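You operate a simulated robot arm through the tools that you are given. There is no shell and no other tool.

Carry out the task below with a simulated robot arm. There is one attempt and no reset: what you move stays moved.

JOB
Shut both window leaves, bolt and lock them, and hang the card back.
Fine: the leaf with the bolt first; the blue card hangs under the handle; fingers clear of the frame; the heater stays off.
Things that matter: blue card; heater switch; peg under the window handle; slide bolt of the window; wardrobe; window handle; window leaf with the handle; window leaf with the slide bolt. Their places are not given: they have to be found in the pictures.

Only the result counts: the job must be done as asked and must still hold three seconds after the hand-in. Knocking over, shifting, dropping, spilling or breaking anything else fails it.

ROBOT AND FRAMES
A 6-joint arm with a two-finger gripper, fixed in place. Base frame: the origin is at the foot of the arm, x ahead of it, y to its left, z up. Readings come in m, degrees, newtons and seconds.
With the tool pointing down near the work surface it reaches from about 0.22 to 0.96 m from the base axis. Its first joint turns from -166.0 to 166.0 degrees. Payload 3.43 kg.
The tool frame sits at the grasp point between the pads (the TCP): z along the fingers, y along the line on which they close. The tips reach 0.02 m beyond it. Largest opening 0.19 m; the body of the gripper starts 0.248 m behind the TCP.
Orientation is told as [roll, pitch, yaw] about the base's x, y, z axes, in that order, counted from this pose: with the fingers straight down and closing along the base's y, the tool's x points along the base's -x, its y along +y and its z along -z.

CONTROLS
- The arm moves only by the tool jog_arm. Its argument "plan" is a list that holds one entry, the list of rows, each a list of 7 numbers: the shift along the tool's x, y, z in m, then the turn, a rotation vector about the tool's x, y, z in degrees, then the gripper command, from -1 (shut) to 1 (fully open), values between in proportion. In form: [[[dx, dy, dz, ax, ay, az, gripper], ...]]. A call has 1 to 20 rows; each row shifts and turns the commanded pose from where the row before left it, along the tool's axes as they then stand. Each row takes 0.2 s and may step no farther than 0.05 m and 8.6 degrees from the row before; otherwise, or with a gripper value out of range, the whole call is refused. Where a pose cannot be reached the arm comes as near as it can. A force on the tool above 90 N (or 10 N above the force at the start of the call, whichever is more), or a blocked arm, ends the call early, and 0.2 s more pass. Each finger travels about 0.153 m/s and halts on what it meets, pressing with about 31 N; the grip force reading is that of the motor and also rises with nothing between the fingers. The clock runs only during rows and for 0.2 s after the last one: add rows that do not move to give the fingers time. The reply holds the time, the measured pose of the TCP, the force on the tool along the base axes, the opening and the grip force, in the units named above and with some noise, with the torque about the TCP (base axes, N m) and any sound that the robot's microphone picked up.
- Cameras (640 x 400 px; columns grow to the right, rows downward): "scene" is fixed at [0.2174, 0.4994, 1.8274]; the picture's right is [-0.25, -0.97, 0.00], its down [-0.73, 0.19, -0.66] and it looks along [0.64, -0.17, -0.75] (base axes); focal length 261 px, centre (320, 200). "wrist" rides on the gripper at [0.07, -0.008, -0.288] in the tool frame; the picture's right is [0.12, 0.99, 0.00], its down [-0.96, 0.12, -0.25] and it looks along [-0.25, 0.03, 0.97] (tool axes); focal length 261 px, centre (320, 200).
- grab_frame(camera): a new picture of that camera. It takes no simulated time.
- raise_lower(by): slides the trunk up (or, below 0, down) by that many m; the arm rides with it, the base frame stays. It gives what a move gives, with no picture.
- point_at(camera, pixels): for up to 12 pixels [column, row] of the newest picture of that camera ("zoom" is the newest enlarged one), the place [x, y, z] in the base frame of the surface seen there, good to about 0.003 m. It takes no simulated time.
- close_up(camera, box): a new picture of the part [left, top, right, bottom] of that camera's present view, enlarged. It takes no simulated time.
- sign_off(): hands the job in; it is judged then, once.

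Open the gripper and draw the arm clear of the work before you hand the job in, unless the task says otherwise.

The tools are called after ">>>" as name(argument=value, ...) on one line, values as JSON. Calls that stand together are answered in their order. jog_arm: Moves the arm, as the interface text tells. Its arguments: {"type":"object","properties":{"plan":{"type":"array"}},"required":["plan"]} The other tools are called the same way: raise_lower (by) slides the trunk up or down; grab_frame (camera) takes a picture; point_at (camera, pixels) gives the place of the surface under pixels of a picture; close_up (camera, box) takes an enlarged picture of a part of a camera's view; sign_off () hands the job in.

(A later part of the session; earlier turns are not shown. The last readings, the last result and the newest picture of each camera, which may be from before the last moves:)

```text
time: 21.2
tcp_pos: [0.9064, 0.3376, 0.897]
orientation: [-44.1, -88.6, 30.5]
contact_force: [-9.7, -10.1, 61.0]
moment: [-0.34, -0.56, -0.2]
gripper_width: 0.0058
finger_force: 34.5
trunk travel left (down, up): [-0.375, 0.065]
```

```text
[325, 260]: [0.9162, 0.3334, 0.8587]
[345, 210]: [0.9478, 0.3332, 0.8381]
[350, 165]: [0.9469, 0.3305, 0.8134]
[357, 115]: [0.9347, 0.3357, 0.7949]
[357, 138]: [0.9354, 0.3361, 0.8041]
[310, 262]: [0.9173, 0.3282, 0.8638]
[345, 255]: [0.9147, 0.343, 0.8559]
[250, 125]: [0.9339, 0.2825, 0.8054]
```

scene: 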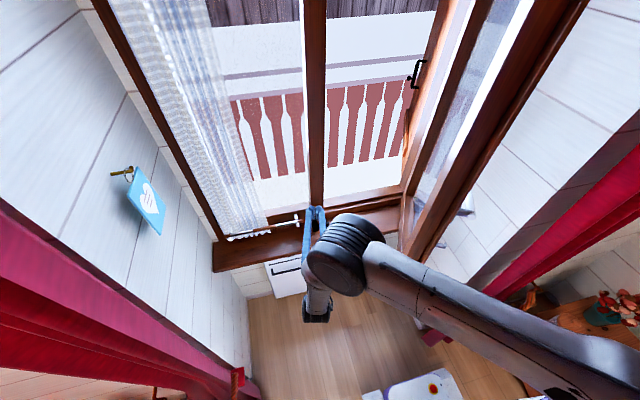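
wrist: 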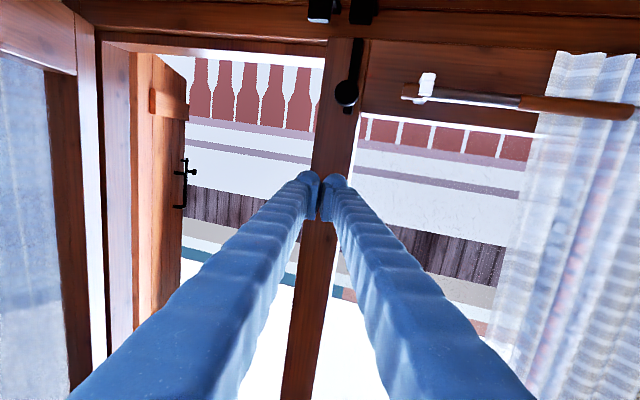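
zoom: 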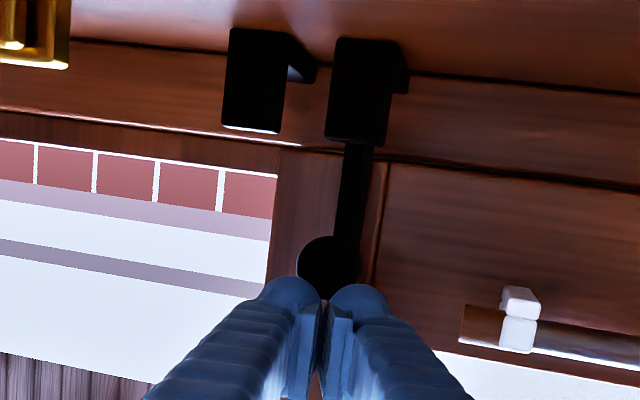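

The knob is down about 3 cm (z≈0.862) and the bar is inside the keeper. I lift off the knob and back away to verify it stays down.

>>> jog_arm(plan=[[[-0.01, 0, 0, 0, 0, 0, -1], [-0.03, 0, 0, 0, 0, 0, -1], [-0.04, 0, 0, 0, 0, 0, -1], [-0.02, 0, -0.03, 0, 0, 0, -1], [0, 0, -0.04, 0, 0, 0, -1], [0, 0, 0, 0, 0, 0, -1]]])

>>> close_up(camera="wrist", box=[270, 0, 430, 120])

>>> close_up(camera="scene", box=[280, 190, 360, 250])

```text
time: 22.6
tcp_pos: [0.8453, 0.3577, 0.9863]
orientation: [-33.6, -87.6, 19.9]
contact_force: [-0.1, 0.8, -0.2]
moment: [-0.01, -0.01, -0.02]
gripper_width: 0.0001
finger_force: 34.5
trunk travel left (down, up): [-0.375, 0.065]
```

```text
3.33 times, centred on (350, 60) of wrist
```

zoom: 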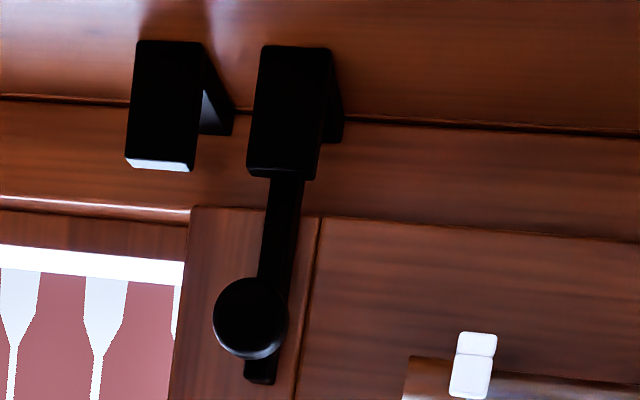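

```text
6.67 times, centred on (320, 220) of scene
```

zoom: 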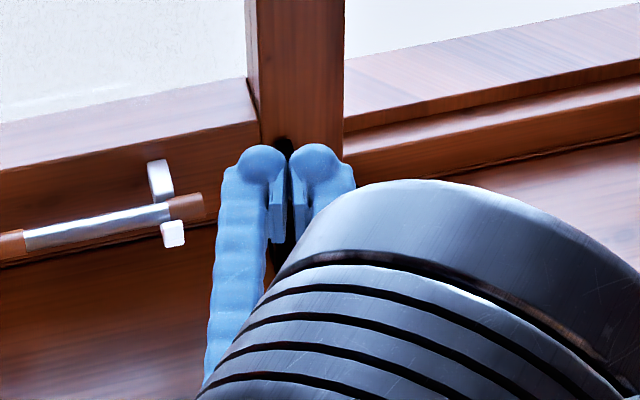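

>>> grab_frame(camera="wrist")

>>> point_at(camera="wrist", pixels=[[329, 96], [334, 62], [338, 40], [320, 40], [300, 40], [336, 50], [331, 112], [345, 80], [320, 90], [345, 35]])

```text
taken
```

wrist: 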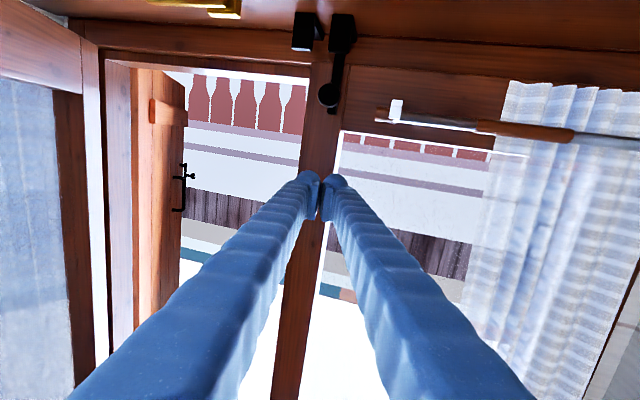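

```text
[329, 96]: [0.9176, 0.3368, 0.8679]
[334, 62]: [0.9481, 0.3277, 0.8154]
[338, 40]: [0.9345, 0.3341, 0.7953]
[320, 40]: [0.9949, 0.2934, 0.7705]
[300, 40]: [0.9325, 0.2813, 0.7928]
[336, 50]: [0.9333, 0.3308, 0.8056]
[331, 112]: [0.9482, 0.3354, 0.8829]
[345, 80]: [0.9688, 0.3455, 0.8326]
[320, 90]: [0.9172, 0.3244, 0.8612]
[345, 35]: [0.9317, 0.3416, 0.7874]
```

The bolt holds: knob at z≈0.867, bar in the keeper, and the leaf stays shut. Next is the right leaf; I raise the trunk so the arm can fold closer, planning to straddle its free edge at z≈0.98 (clear of curtain rod at 0.886 and peg at 1.118).

>>> raise_lower(by=0.064)

>>> jog_arm(plan=[[[0.01, 0, -0.04, 0, 0, 0, -1], [0.02, 0, -0.04, 0, 0, 0, -1], [0.02, 0, -0.04, 0, 0, 0, -1], [0.02, 0, -0.04, 3, 0, 0, -1], [0, 0, -0.03, 5, 0, 0, -1], [0, 0, 0, 5, 0, 0, -1], [0, 0, 0, 0, 0, 0, -1]]])

>>> grab_frame(camera="scene")

>>> grab_frame(camera="wrist")

```text
time: 23.7
tcp_pos: [0.8454, 0.3563, 1.0508]
orientation: [-33.2, -87.6, 19.6]
contact_force: [0.2, 0.1, 0.8]
moment: [-0.01, -0.02, -0.01]
gripper_width: 0.0002
finger_force: 34.6
trunk travel left (down, up): [-0.439, 0.001]
```

```text
time: 25.3
tcp_pos: [0.6578, 0.4027, 0.9878]
orientation: [-46.2, -87.8, 19.4]
contact_force: [-0.5, 0.9, 0.0]
moment: [-0.02, 0.0, 0.0]
gripper_width: 0.0003
finger_force: 34.2
trunk travel left (down, up): [-0.439, 0.001]
```

```text
taken
```

scene: 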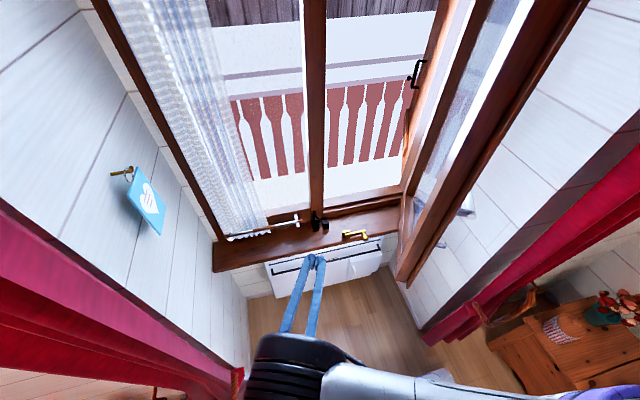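

```text
taken
```

wrist: 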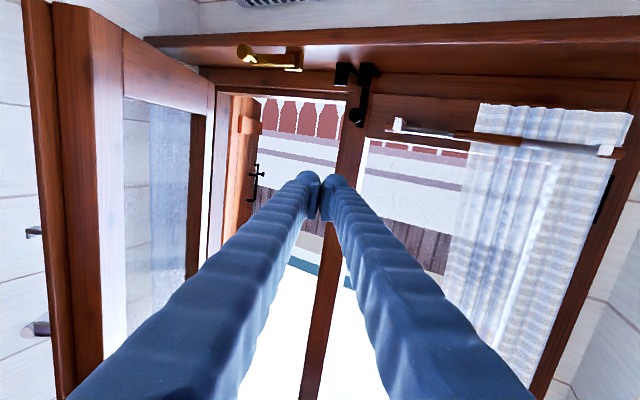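

Both leaves are now well visible. I measure the right leaf's free edge from the wrist view (edge strips at columns 45-120, peg at (35,232), handle at (40,328)).

>>> point_at(camera="wrist", pixels=[[36, 150], [55, 150], [80, 150], [100, 150], [115, 150], [60, 250], [85, 250], [35, 232], [42, 328], [115, 60], [70, 30], [200, 110]])

>>> close_up(camera="scene", box=[380, 180, 480, 300])

>>> close_up(camera="scene", box=[290, 195, 370, 255])

```text
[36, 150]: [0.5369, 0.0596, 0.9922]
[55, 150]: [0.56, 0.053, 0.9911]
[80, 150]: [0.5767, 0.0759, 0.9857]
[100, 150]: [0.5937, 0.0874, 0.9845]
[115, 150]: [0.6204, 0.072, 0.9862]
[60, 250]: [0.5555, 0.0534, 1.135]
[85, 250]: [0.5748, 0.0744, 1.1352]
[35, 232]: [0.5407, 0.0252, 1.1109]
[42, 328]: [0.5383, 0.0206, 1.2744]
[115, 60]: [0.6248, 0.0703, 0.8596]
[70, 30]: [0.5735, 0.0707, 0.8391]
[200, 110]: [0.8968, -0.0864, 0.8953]
```

```text
3.33 times, centred on (430, 240) of scene
```

zoom: 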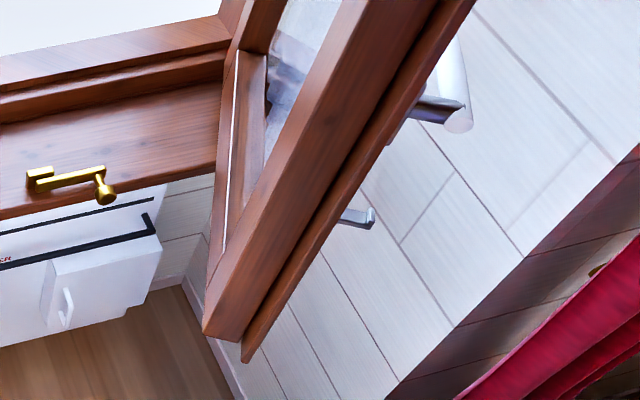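

```text
6.67 times, centred on (330, 225) of scene
```

zoom: 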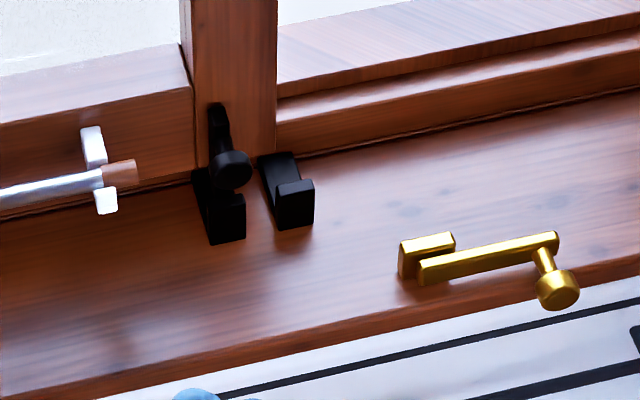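

The free edge's lip is at (0.537,0.060) and the leaf's body edge to (0.594,0.087), direction about -29°. I open the gripper and slide sideways to stand just in front of this edge, heading -27°, at z≈0.99.

>>> jog_arm(plan=[[[0, 0, -0.01, 0, 0, 0, 1], [0, -0.045, -0.003, 0, 0, 0, 1], [0, -0.047, -0.002, 0, 0, 0, 1], [0, -0.047, -0.002, 0, 0, 0, 1], [0, -0.047, -0.002, 0, 0, 0, 1], [0, -0.047, -0.001, 0, 0, 0, 1], [0, -0.047, 0, 0, 0, 0, 1], [0, -0.04, 0, 0, 0, 0, 1], [0, 0, 0, 0, 0, 0, 1]]])

>>> grab_frame(camera="scene")

>>> grab_frame(camera="wrist")

```text
time: 27.3
tcp_pos: [0.4984, 0.1246, 1.0003]
orientation: [-45.6, -87.8, 19.1]
contact_force: [0.0, -0.1, 0.0]
moment: [0.02, 0.01, -0.04]
gripper_width: 0.19
finger_force: 0.1
trunk travel left (down, up): [-0.439, 0.001]
```

```text
taken
```

scene: 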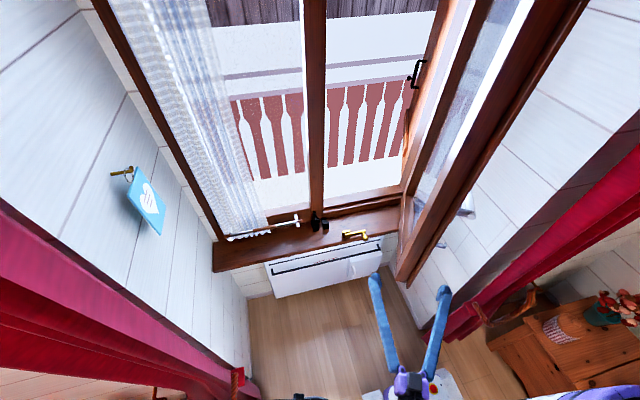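

```text
taken
```

wrist: 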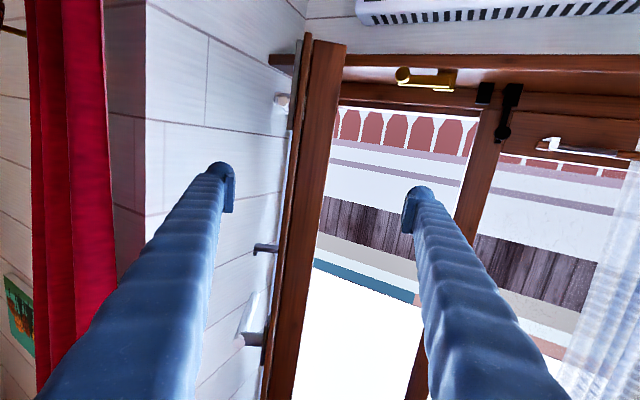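

The two fingers stand on either side of the leaf's edge line (leaf at columns 275-345, fingers at 220 and 415). I advance about 9 cm so the edge comes between the fingers.

>>> jog_arm(plan=[[[0, 0, 0.03, 0, 0, 0, 1], [0, 0, 0.03, 0, 0, 0, 1], [0, 0, 0.03, 0, 0, 0, 1], [0, 0, 0, 0, 0, 0, 1]]])

>>> grab_frame(camera="wrist")

>>> close_up(camera="scene", box=[340, 200, 480, 320])

```text
time: 28.3
tcp_pos: [0.5791, 0.0827, 0.9965]
orientation: [-45.3, -87.7, 18.8]
contact_force: [-0.3, -0.8, 0.6]
moment: [-0.03, -0.01, 0.05]
gripper_width: 0.1897
finger_force: 0.0
trunk travel left (down, up): [-0.439, 0.001]
```

```text
taken
```

wrist: 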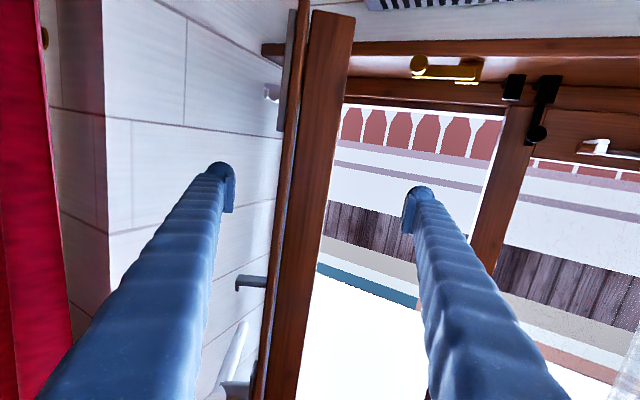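

```text
3.33 times, centred on (410, 260) of scene
```

zoom: 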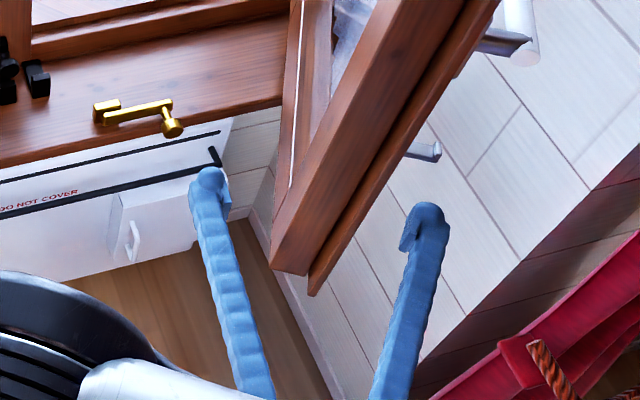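

The edge is between the fingers with clearance on both sides. I look closer at the dark plate on the lip near (288,80) before pushing.

>>> close_up(camera="wrist", box=[220, 0, 380, 140])

>>> close_up(camera="wrist", box=[180, 220, 360, 400])

```text
2.86 times, centred on (300, 70) of wrist
```

zoom: 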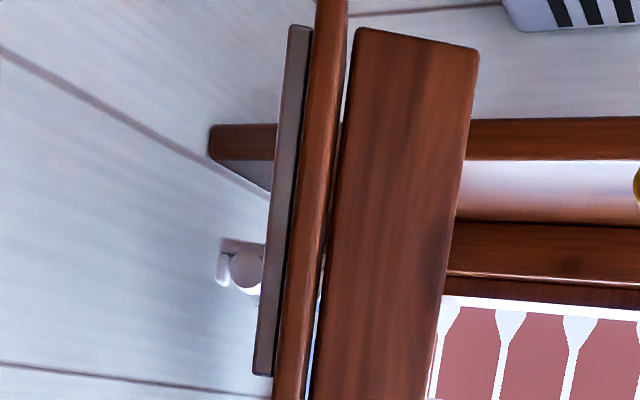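

```text
2.22 times, centred on (270, 310) of wrist
```

zoom: 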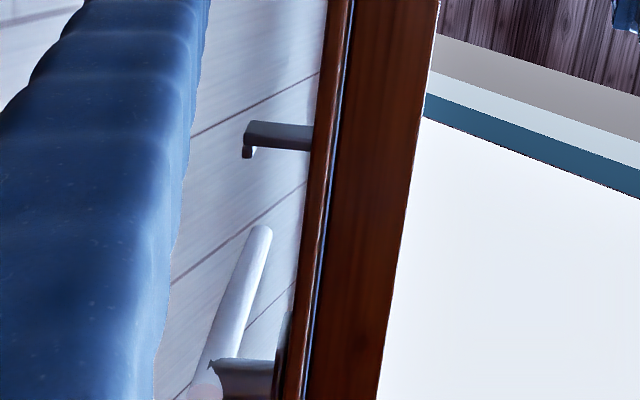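

The dark plate is just a fitting on the lip, at lower height. I swing the leaf closed with the right finger behind its stile, following the arc, first down to about 45°.

>>> jog_arm(plan=[[[0, 0.0235, 0.001, 0, 0, 0, 1], [0, 0.0235, 0.0013, 0, 0, 0, 1], [0, 0.023, 0.0022, 0, 0, 0, 1], [0, 0.023, 0.0022, 0, 0, 0, 1], [0, 0.019, 0.0037, 0, 0, 0, 1], [0, 0.019, 0.0037, 0, 0, 0, 1], [0, 0.0185, 0.0053, 0, 0, 0, 1], [0, 0.0185, 0.0053, 0, 0, 0, 1]]])

>>> grab_frame(camera="wrist")

>>> grab_frame(camera="scene")

```text
time: 30.1
tcp_pos: [0.676, 0.2231, 0.9888]
orientation: [-45.8, -87.7, 19.3]
contact_force: [1.2, -0.1, -0.6]
moment: [0.03, 0.01, -0.01]
gripper_width: 0.1902
finger_force: 0.1
trunk travel left (down, up): [-0.439, 0.001]
```

```text
taken
```

wrist: 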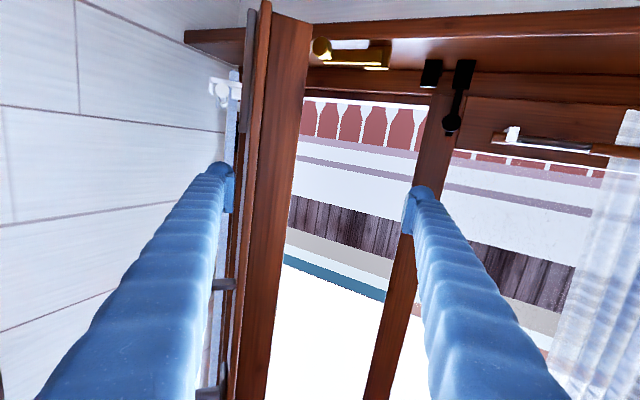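

```text
taken
```

scene: 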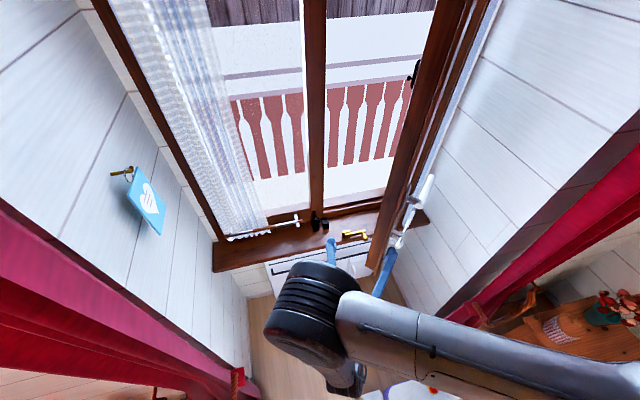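

The leaf follows the finger. I continue the swing to roughly 25-30° open.

>>> jog_arm(plan=[[[0, 0.018, 0.0068, 0, 0, 0, 1], [0, 0.018, 0.0068, 0, 0, 0, 1], [0, 0.0175, 0.0086, 0, 0, 0, 1], [0, 0.0175, 0.0086, 0, 0, 0, 1], [0, 0.0166, 0.0099, 0, 0, 0, 1], [0, 0.0166, 0.0099, 0, 0, 0, 1], [0, 0, 0, 0, 0, 0, 1]]])

>>> grab_frame(camera="wrist")

>>> grab_frame(camera="scene")

```text
time: 31.7
tcp_pos: [0.7678, 0.2941, 0.9852]
orientation: [-46.1, -87.8, 19.5]
contact_force: [-0.1, -0.4, -0.8]
moment: [-0.02, 0.02, 0.03]
gripper_width: 0.1901
finger_force: 0.1
trunk travel left (down, up): [-0.439, 0.001]
```

```text
taken
```

wrist: 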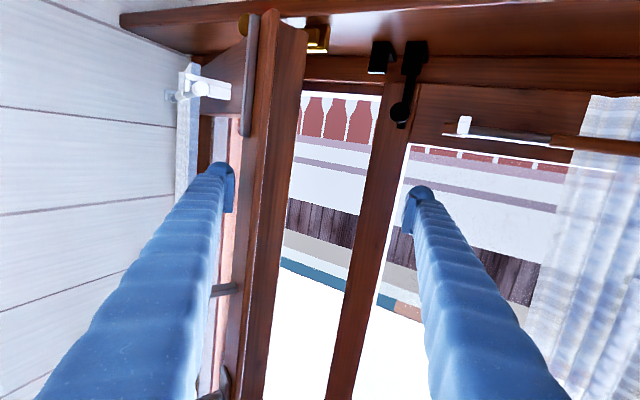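

```text
taken
```

scene: 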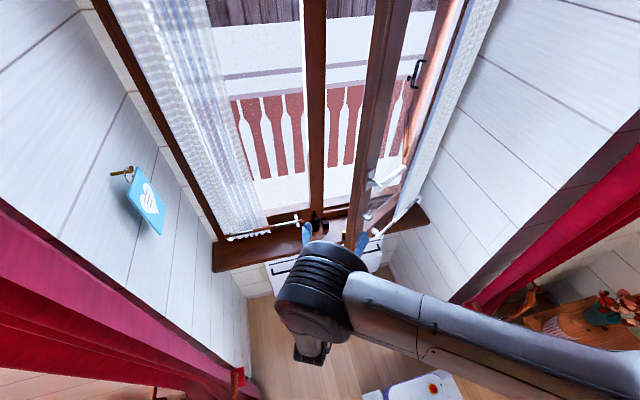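

The leaf is now about 28° open. I ease off and retract straight back out of the straddle.

>>> jog_arm(plan=[[[0, -0.012, -0.005, 0, 0, 0, 1], [0, 0, -0.04, 0, 0, 0, 1], [0, 0, -0.04, 0, 0, 0, 1], [0, 0, -0.04, 0, 0, 0, 1], [0, 0, -0.02, 0, 0, 0, 0], [0, 0, 0, 0, 0, 0, -1], [0, 0, 0, 0, 0, 0, -1], [0, 0, 0, 0, 0, 0, -1]]])

>>> grab_frame(camera="wrist")

>>> grab_frame(camera="scene")

```text
time: 33.5
tcp_pos: [0.6344, 0.3478, 0.9892]
orientation: [-46.2, -87.7, 19.6]
contact_force: [0.9, 0.2, -1.0]
moment: [0.0, -0.01, -0.03]
gripper_width: 0.0
finger_force: 31.2
trunk travel left (down, up): [-0.439, 0.001]
```

```text
taken
```

wrist: 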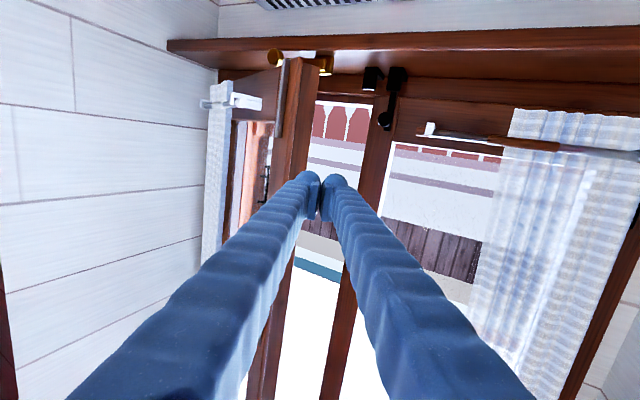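

```text
taken
```

scene: 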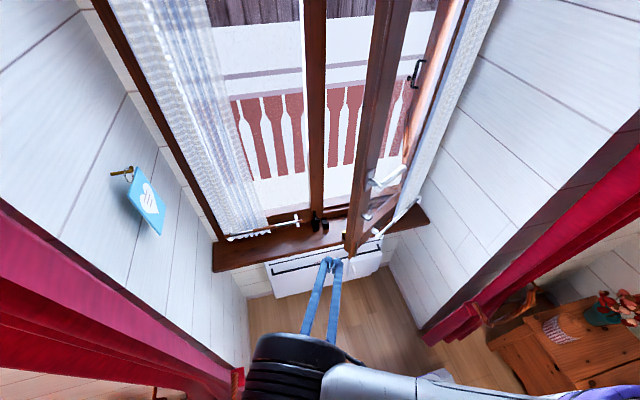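

I enlarge the right leaf region to locate its lip, handle and peg.

>>> close_up(camera="scene", box=[330, 140, 450, 260])

>>> point_at(camera="scene", pixels=[[385, 60], [395, 60], [372, 120], [380, 120], [388, 120], [350, 230], [358, 225], [345, 245], [380, 185], [372, 215], [400, 20], [376, 60]])

```text
3.33 times, centred on (390, 200) of scene
```

zoom: 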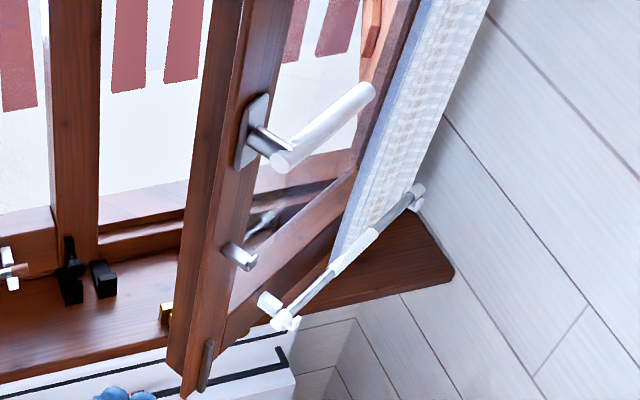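

```text
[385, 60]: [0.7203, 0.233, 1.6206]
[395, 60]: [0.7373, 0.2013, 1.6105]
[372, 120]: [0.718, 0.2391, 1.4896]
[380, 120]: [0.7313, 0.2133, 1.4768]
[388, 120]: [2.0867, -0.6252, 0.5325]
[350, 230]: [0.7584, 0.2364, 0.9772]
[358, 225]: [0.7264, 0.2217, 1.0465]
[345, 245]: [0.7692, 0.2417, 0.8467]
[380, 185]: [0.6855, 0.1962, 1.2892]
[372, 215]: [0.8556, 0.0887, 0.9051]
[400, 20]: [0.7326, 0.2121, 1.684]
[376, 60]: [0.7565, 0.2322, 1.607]
```

Now the inner face shows clearly: lever at z≈1.289, peg at z≈1.118, lip tip near (0.716,0.243), open about 28°. I turn the heading to ~0° and move right to stand in front of the stile at z≈1.02.

>>> jog_arm(plan=[[[-0.01, 0, 0, -6.6, 0, 0, -1], [-0.01, 0, 0, -6.6, 0, 0, -1], [-0.01, 0, 0, -6.6, 0, 0, -1], [0, 0, 0, -6.6, 0, 0, -1], [0, -0.045, 0, 0, 0, 0, -1], [0, -0.045, 0, 0, 0, 0, -1], [0, -0.045, 0, 0, 0, 0, -1], [0, -0.042, 0, 0, 0, 0, -1], [0, 0, 0, 0, 0, 0, -1]]])

>>> grab_frame(camera="wrist")

>>> grab_frame(camera="scene")

```text
time: 35.5
tcp_pos: [0.6245, 0.2008, 1.0181]
orientation: [-17.2, -87.2, 15.6]
contact_force: [0.0, 0.3, -0.3]
moment: [0.01, -0.01, -0.03]
gripper_width: 0.0002
finger_force: 30.6
out of reach, approached as far as the arm can: row 7, 8
trunk travel left (down, up): [-0.439, 0.001]
```

```text
taken
```

wrist: 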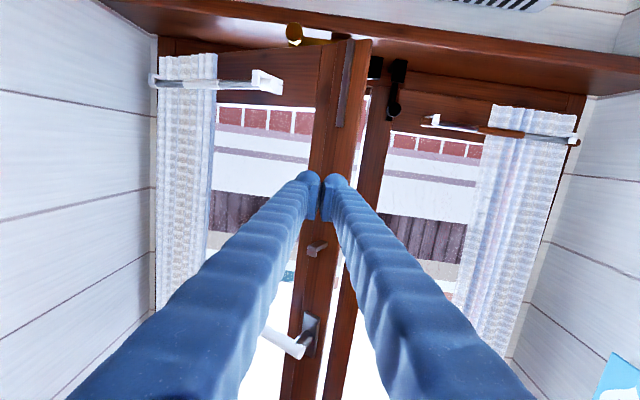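

```text
taken
```

scene: 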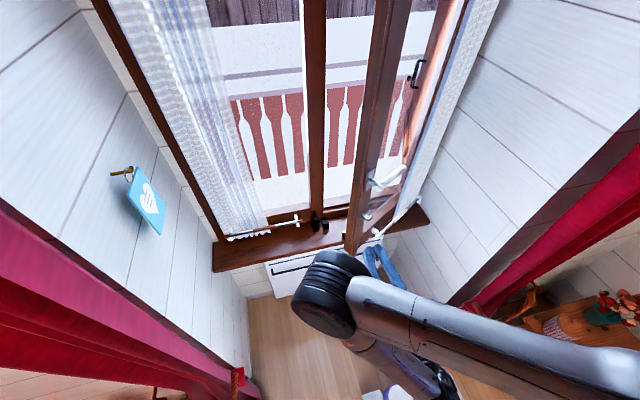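

The fingertips are lined up on the stile between the peg and the bottom plate. I push it along the arc to near closed.

>>> jog_arm(plan=[[[0, -0.002, 0.031, 0, 0, 0, -1], [0, -0.002, 0.031, 0, 0, 0, -1], [0, -0.002, 0.031, 0, 0, 0, -1], [0, 0.0087, 0.0193, 0, 0, 0, -1], [0, 0.0087, 0.0193, 0, 0, 0, -1], [0, 0.0087, 0.0193, 0, 0, 0, -1], [0, 0.0058, 0.0188, 0, 0, 0, -1], [0, 0.0058, 0.0188, 0, 0, 0, -1], [0, 0.0043, 0.0193, 0, 0, 0, -1], [0, 0.0043, 0.0193, 0, 0, 0, -1]]])

>>> grab_frame(camera="wrist")

>>> grab_frame(camera="scene")

```text
time: 37.7
tcp_pos: [0.8492, 0.2655, 1.007]
orientation: [-19.0, -87.6, 19.0]
contact_force: [0.0, -0.7, -0.4]
moment: [-0.02, -0.02, -0.01]
gripper_width: 0.0
finger_force: 30.9
out of reach, approached as far as the arm can: row 1, 2
trunk travel left (down, up): [-0.439, 0.001]
```

```text
taken
```

wrist: 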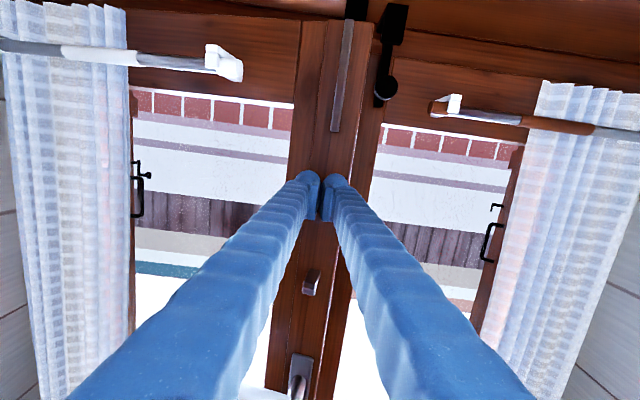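

```text
taken
```

scene: 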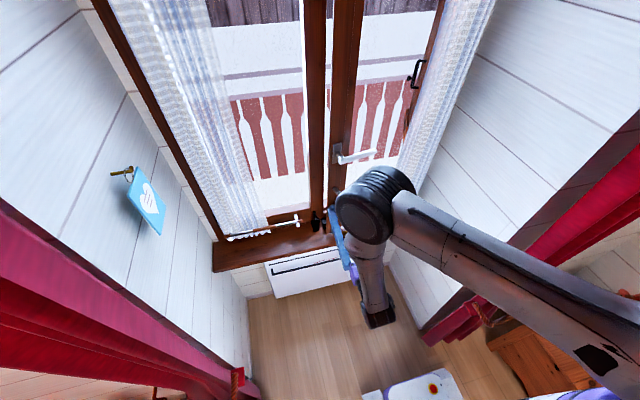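

The leaf is nearly shut; my tip is a bit close to the lip's end, so I back off 1.5 cm, shift 2.5 cm right, and push the last part slowly.

>>> jog_arm(plan=[[[0, 0, -0.015, 0, 0, 0, -1], [0, -0.025, 0, 0, 0, 0, -1], [0, 0, 0.02, 0, 0, 0, -1], [0, 0.002, 0.02, 0, 0, 0, -1], [0, 0.002, 0.015, 0, 0, 0, -1], [0, 0.001, 0.015, 0, 0, 0, -1], [0, 0, 0.01, 0, 0, 0, -1], [0, 0, 0.007, 0, 0, 0, -1], [0, 0, 0.007, 0, 0, 0, -1], [0, 0, 0.007, 0, 0, 0, -1]]])

>>> grab_frame(camera="scene")

>>> grab_frame(camera="wrist")

```text
time: 39.9
tcp_pos: [0.9342, 0.2445, 1.0048]
orientation: [-19.4, -87.6, 19.4]
contact_force: [0.2, 0.1, -0.4]
moment: [0.01, -0.02, 0.05]
gripper_width: 0.0001
finger_force: 31.0
trunk travel left (down, up): [-0.439, 0.001]
```

```text
taken
```

scene: 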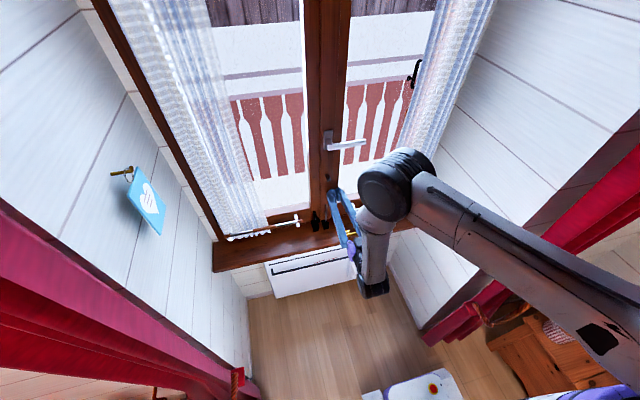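

```text
taken
```

wrist: 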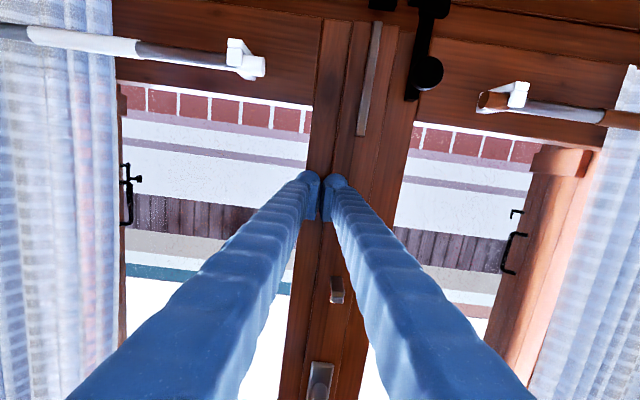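

Still no resistance at tip x≈0.954. I keep pushing in small steps until it meets the stop.

>>> jog_arm(plan=[[[0, 0, 0.005, 0, 0, 0, -1], [0, 0, 0.005, 0, 0, 0, -1], [0, 0, 0.005, 0, 0, 0, -1], [0, 0, 0.005, 0, 0, 0, -1]]])

>>> point_at(camera="scene", pixels=[[312, 60], [320, 60], [328, 60], [335, 60], [342, 60], [326, 110], [340, 110], [327, 145], [362, 142], [345, 148], [330, 180], [320, 130]])

```text
time: 40.7
tcp_pos: [0.939, 0.2446, 1.0043]
orientation: [-22.8, -87.4, 22.8]
contact_force: [-49.1, -3.3, 18.7]
moment: [0.05, -0.89, 0.49]
gripper_width: 0.0
finger_force: 31.0
trunk travel left (down, up): [-0.439, 0.001]
stopped in row 4: the force on the tool passed its limit at 99 N (the readings are from after the stop); the commanded pose is now the measured one
```

```text
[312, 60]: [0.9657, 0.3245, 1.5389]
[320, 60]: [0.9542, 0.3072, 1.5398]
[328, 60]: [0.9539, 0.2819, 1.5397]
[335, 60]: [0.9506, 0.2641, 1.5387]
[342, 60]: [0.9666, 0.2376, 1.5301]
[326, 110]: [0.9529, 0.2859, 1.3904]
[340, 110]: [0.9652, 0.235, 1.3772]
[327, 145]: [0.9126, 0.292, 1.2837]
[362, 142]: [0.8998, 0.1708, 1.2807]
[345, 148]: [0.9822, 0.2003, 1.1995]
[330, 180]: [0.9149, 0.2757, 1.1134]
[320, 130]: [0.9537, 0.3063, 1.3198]
```

The right leaf is against its stop (lip face flat at x≈0.953, overlapping the left stile). The lever runs from the neck at (0.913,0.292,1.284) to its end near (0.90,0.17,1.281). I back off and rise to about z=1.38 to work on it from above.

>>> jog_arm(plan=[[[0, 0, -0.01, 0, 0, 0, -1], [0, 0, -0.04, 0, 0, 0, -1], [0, 0, -0.05, 0, 0, 0, -1], [0, 0, -0.02, 0, 0, 0, -1], [-0.05, -0.005, 0, 0, 0, 0, -1], [-0.05, -0.005, 0, 0, 0, 0, -1], [-0.05, -0.005, 0, 0, 0, 0, -1], [-0.05, -0.005, 0, 0, 0, 0, -1], [-0.05, -0.005, 0, 0, 0, 0, -1], [-0.05, -0.005, 0, 0, 0, 0, -1], [-0.05, -0.005, 0, 0, 0, 0, -1], [0, 0, 0, 0, 0, 0, -1]]])

>>> grab_frame(camera="wrist")

>>> grab_frame(camera="scene")

```text
refused: row 5 steps farther than a row can; nothing moved
```

```text
taken
```

wrist: 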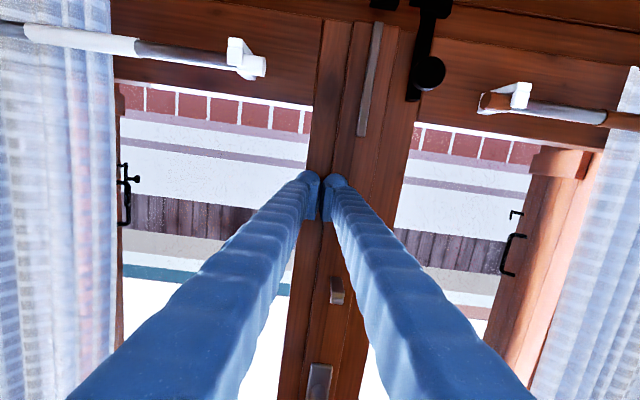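

```text
taken
```

scene: 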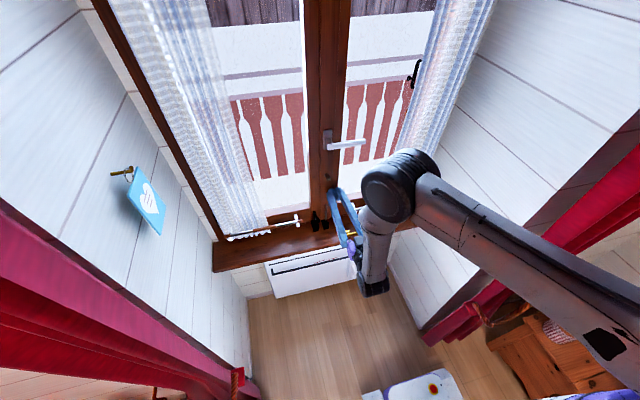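

That call was refused for step size; I repeat it with smaller steps.

>>> jog_arm(plan=[[[0, 0, -0.01, 0, 0, 0, -1], [0, 0, -0.04, 0, 0, 0, -1], [0, 0, -0.045, 0, 0, 0, -1], [0, 0, -0.02, 0, 0, 0, -1], [-0.045, -0.005, 0, 0, 0, 0, -1], [-0.045, -0.005, 0, 0, 0, 0, -1], [-0.045, -0.005, 0, 0, 0, 0, -1], [-0.045, -0.005, 0, 0, 0, 0, -1], [-0.045, -0.005, 0, 0, 0, 0, -1], [-0.045, -0.005, 0, 0, 0, 0, -1], [-0.045, -0.005, 0, 0, 0, 0, -1], [-0.045, -0.005, 0, 0, 0, 0, -1], [0, 0, 0, 0, 0, 0, -1]]])

>>> grab_frame(camera="wrist")

>>> grab_frame(camera="scene")

```text
time: 43.5
tcp_pos: [0.8469, 0.2099, 1.3635]
orientation: [-19.6, -87.0, 19.6]
contact_force: [0.4, -0.4, -0.2]
moment: [-0.03, 0.0, -0.02]
gripper_width: 0.0001
finger_force: 31.1
trunk travel left (down, up): [-0.439, 0.001]
```

```text
taken
```

wrist: 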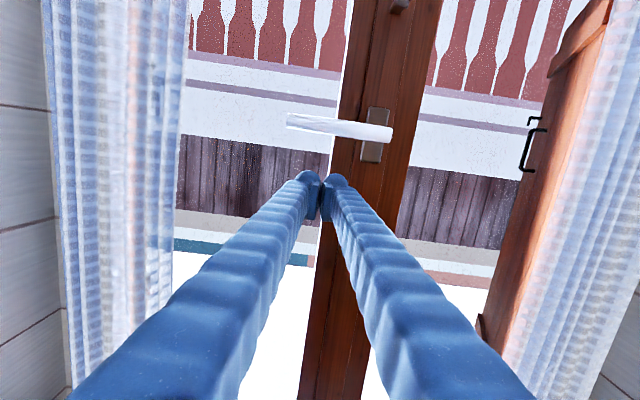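

```text
taken
```

scene: 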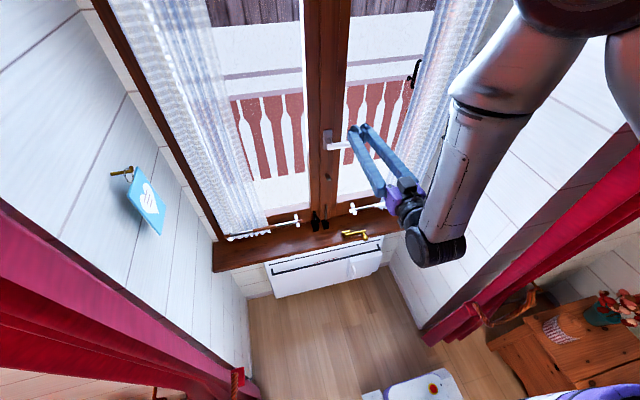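

The lever shows at wrist pixels (288,123) to (392,135), backplate (375,145). I measure its axis, ends and diameter.

>>> point_at(camera="wrist", pixels=[[292, 122], [310, 125], [340, 129], [370, 132], [388, 134], [340, 121], [340, 136], [375, 115], [375, 155], [366, 145], [385, 150], [398, 5]])

>>> close_up(camera="wrist", box=[270, 80, 430, 200])

```text
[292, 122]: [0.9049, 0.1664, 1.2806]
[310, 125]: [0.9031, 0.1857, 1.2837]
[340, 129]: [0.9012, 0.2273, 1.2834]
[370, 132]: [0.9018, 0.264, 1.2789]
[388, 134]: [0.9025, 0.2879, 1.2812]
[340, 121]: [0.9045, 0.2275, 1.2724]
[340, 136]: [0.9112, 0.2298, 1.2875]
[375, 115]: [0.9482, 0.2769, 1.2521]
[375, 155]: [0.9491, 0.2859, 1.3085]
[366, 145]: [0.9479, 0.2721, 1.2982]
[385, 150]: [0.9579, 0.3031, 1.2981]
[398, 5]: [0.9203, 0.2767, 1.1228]
```

```text
3.33 times, centred on (350, 140) of wrist
```

zoom: 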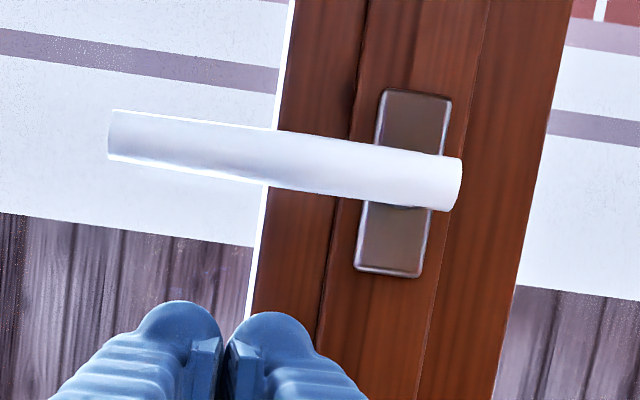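

Lever centre line is at x≈0.913, z≈1.281, pivot at y≈0.281, free end at y≈0.165. I place the closed fingertips over the lever about 8 cm from its pivot and start turning it down.

>>> jog_arm(plan=[[[0.033, -0.009, 0, 0, 0, 0, -1], [0, 0, 0.03, 0, 0, 0, -1], [0, 0, 0.031, 0, 0, 0, -1], [0.015, 0, 0, 0, 0, 0, -1], [0.0195, -0.0065, 0, 0, 0, 0, -1], [0.0213, -0.0014, 0, 0, 0, 0, -1], [0, 0, 0, 0, 0, 0, -1]]])

>>> grab_frame(camera="wrist")

>>> close_up(camera="scene", box=[290, 90, 430, 210])

```text
time: 45.1
tcp_pos: [0.9048, 0.1939, 1.2733]
orientation: [-19.6, -87.1, 19.7]
contact_force: [0.2, -0.2, -0.6]
moment: [-0.01, -0.01, -0.01]
gripper_width: 0.0
finger_force: 31.1
trunk travel left (down, up): [-0.439, 0.001]
```

```text
taken
```

wrist: 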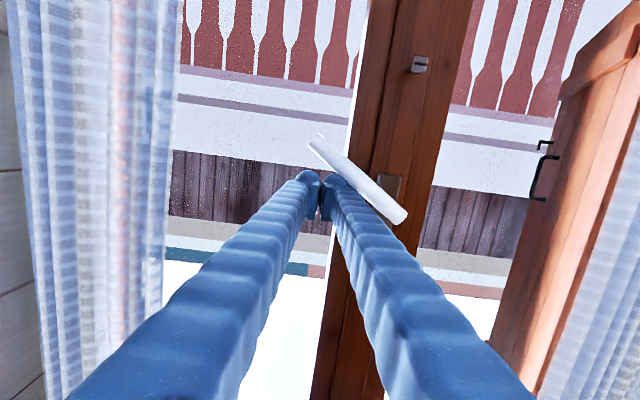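

```text
3.33 times, centred on (360, 150) of scene
```

zoom: 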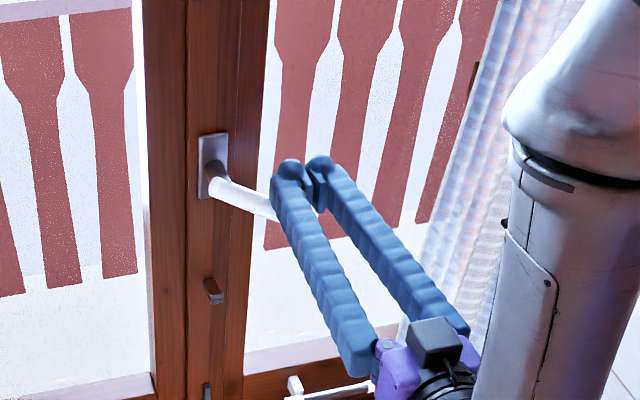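

The lever turns easily, now about 30° down. I continue along the arc to vertical.

>>> jog_arm(plan=[[[0.0113, 0.0025, 0, 0, 0, 0, -1], [0.0113, 0.0026, 0, 0, 0, 0, -1], [0.0106, 0.006, 0, 0, 0, 0, -1], [0.0106, 0.0061, 0, 0, 0, 0, -1], [0.0087, 0.0096, 0, 0, 0, 0, -1], [0.0087, 0.0096, 0, 0, 0, 0, -1], [0, 0, 0, 0, 0, 0, -1]]])

>>> grab_frame(camera="wrist")

>>> close_up(camera="scene", box=[290, 90, 430, 210])

```text
time: 46.7
tcp_pos: [0.9017, 0.2291, 1.212]
orientation: [-19.5, -87.1, 19.5]
contact_force: [-0.2, 0.5, -0.4]
moment: [-0.04, 0.06, 0.01]
gripper_width: 0.0
finger_force: 31.2
trunk travel left (down, up): [-0.439, 0.001]
```

```text
taken
```

wrist: 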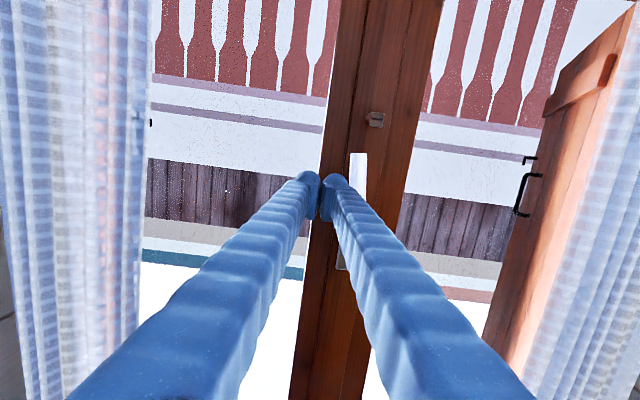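

```text
3.33 times, centred on (360, 150) of scene
```

zoom: 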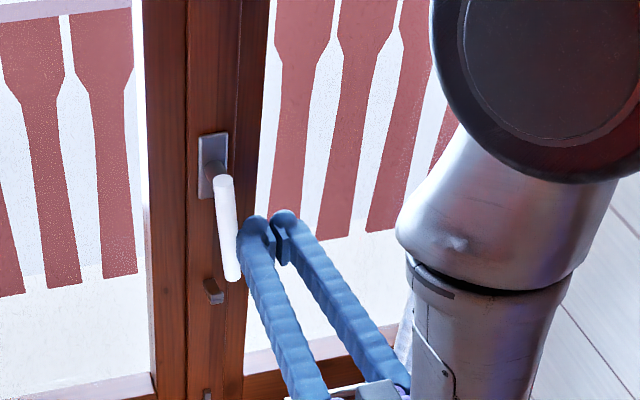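

The lever is nearly vertical. I push the last bit sideways until it stops.

>>> jog_arm(plan=[[[0.0055, 0.012, 0, 0, 0, 0, -1], [0.0055, 0.0125, 0, 0, 0, 0, -1], [0, 0.005, 0, 0, 0, 0, -1], [0, 0.004, 0, 0, 0, 0, -1], [0, 0.004, 0, 0, 0, 0, -1], [0, 0, 0, 0, 0, 0, -1]]])

>>> close_up(camera="scene", box=[290, 90, 430, 210])

>>> grab_frame(camera="wrist")

```text
time: 47.8
tcp_pos: [0.9011, 0.2414, 1.2044]
orientation: [-23.2, -87.4, 21.0]
contact_force: [-7.2, -37.7, 9.3]
moment: [0.88, -0.25, -0.25]
gripper_width: 0.0
finger_force: 30.7
trunk travel left (down, up): [-0.439, 0.001]
stopped in row 5: the force on the tool passed its limit at 90 N (the readings are from after the stop); the commanded pose is now the measured one
```

```text
3.33 times, centred on (360, 150) of scene
```

zoom: 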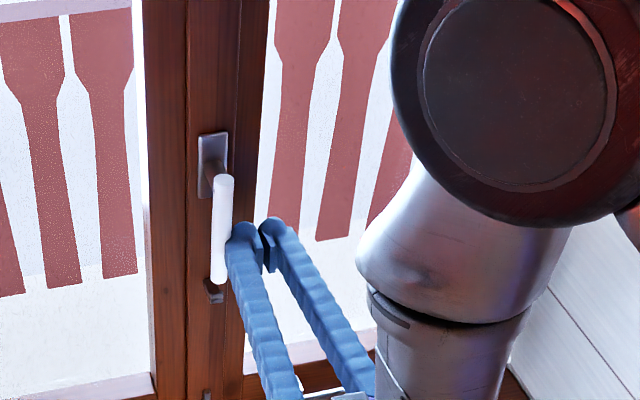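

```text
taken
```

wrist: 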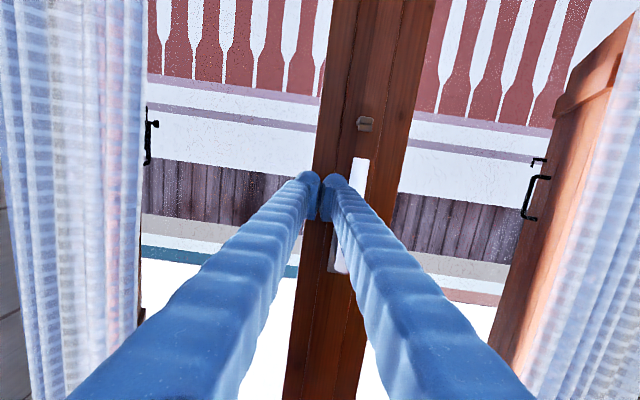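

The lever is vertical and stopped at 38 N — locked. I move away from it to the right and back, then check it from the camera.

>>> jog_arm(plan=[[[0, -0.015, 0, 0, 0, 0, -1], [0, -0.02, 0, 0, 0, 0, -1], [0, 0, -0.04, 0, 0, 0, -1], [0, 0, -0.04, 0, 0, 0, -1], [0, 0, 0, 0, 0, 0, -1]]])

>>> grab_frame(camera="wrist")

>>> close_up(camera="scene", box=[280, 80, 400, 240])

>>> close_up(camera="wrist", box=[300, 60, 460, 300])

```text
time: 49.0
tcp_pos: [0.8219, 0.2154, 1.2058]
orientation: [-21.8, -87.3, 20.5]
contact_force: [-0.4, 0.0, -0.1]
moment: [0.01, -0.01, 0.04]
gripper_width: 0.0001
finger_force: 31.5
trunk travel left (down, up): [-0.439, 0.001]
```

```text
taken
```

wrist: 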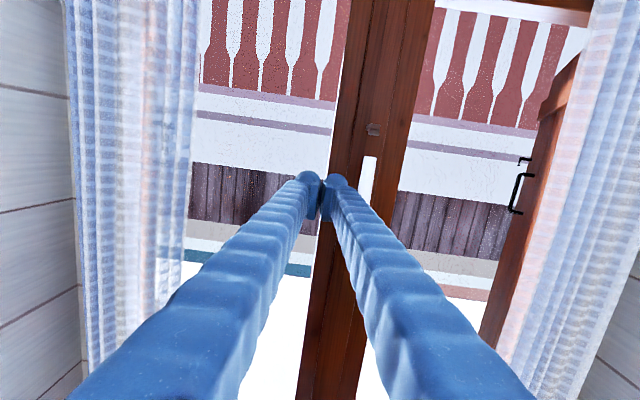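

```text
2.50 times, centred on (340, 160) of scene
```

zoom: 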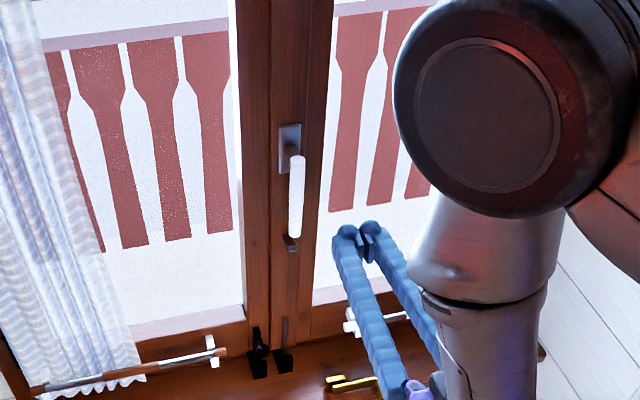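

```text
1.67 times, centred on (380, 180) of wrist
```

zoom: 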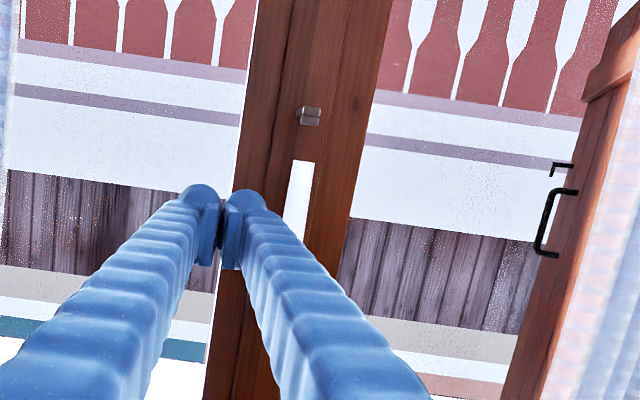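

A grey rod low on the right leaf lip appears to go into the second black keeper; I enlarge that to check it has dropped in.

>>> close_up(camera="scene", box=[300, 190, 350, 240])

>>> point_at(camera="scene", pixels=[[326, 210], [325, 216], [326, 205], [314, 218], [315, 213], [330, 177], [338, 165], [339, 145], [325, 222]])

```text
8.00 times, centred on (325, 215) of scene
```

zoom: 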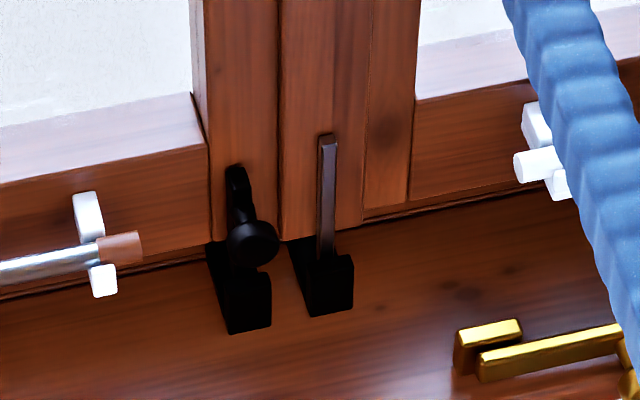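

```text
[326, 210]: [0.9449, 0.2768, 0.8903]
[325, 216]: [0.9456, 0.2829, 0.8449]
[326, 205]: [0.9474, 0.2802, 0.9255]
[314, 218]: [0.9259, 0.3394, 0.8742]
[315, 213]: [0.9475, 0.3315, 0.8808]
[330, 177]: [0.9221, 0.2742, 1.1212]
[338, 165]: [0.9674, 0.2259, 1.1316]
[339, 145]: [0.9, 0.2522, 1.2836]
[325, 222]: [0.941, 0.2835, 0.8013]
```

Those readings came from the older full picture; I take a fresh one and probe again.

>>> grab_frame(camera="scene")

>>> point_at(camera="scene", pixels=[[326, 208], [325, 216], [326, 203], [325, 220], [330, 150], [331, 160], [331, 170], [330, 174], [329, 178], [326, 225]])

>>> close_up(camera="scene", box=[90, 140, 190, 250])

```text
taken
```

scene: 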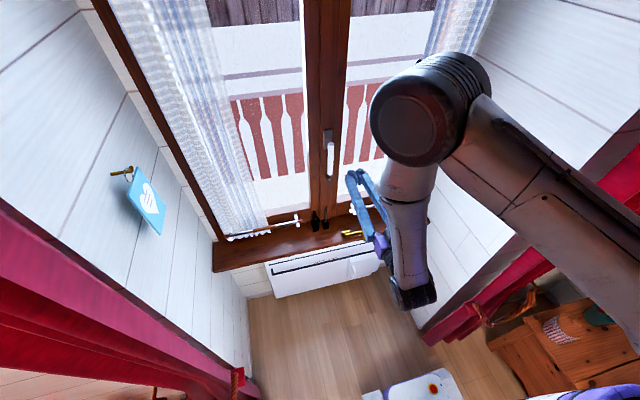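

```text
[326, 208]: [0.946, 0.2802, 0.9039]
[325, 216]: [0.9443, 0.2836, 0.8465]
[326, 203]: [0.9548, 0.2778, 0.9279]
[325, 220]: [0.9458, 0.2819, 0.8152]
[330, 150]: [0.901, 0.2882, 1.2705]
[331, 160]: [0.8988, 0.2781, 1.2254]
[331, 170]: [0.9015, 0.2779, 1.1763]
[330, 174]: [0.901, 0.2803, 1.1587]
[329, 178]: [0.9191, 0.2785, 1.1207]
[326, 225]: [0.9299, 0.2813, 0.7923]
```

```text
3.64 times, centred on (140, 195) of scene
```

zoom: 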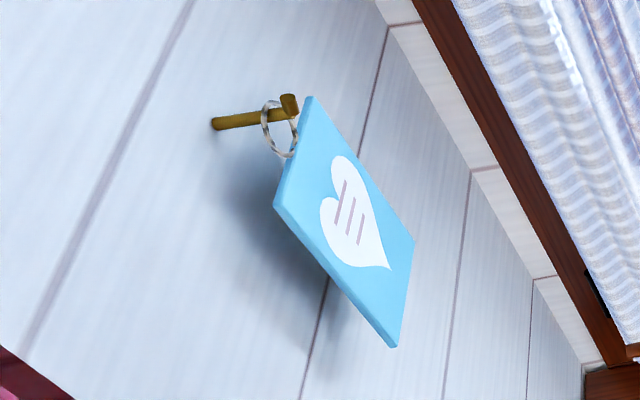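

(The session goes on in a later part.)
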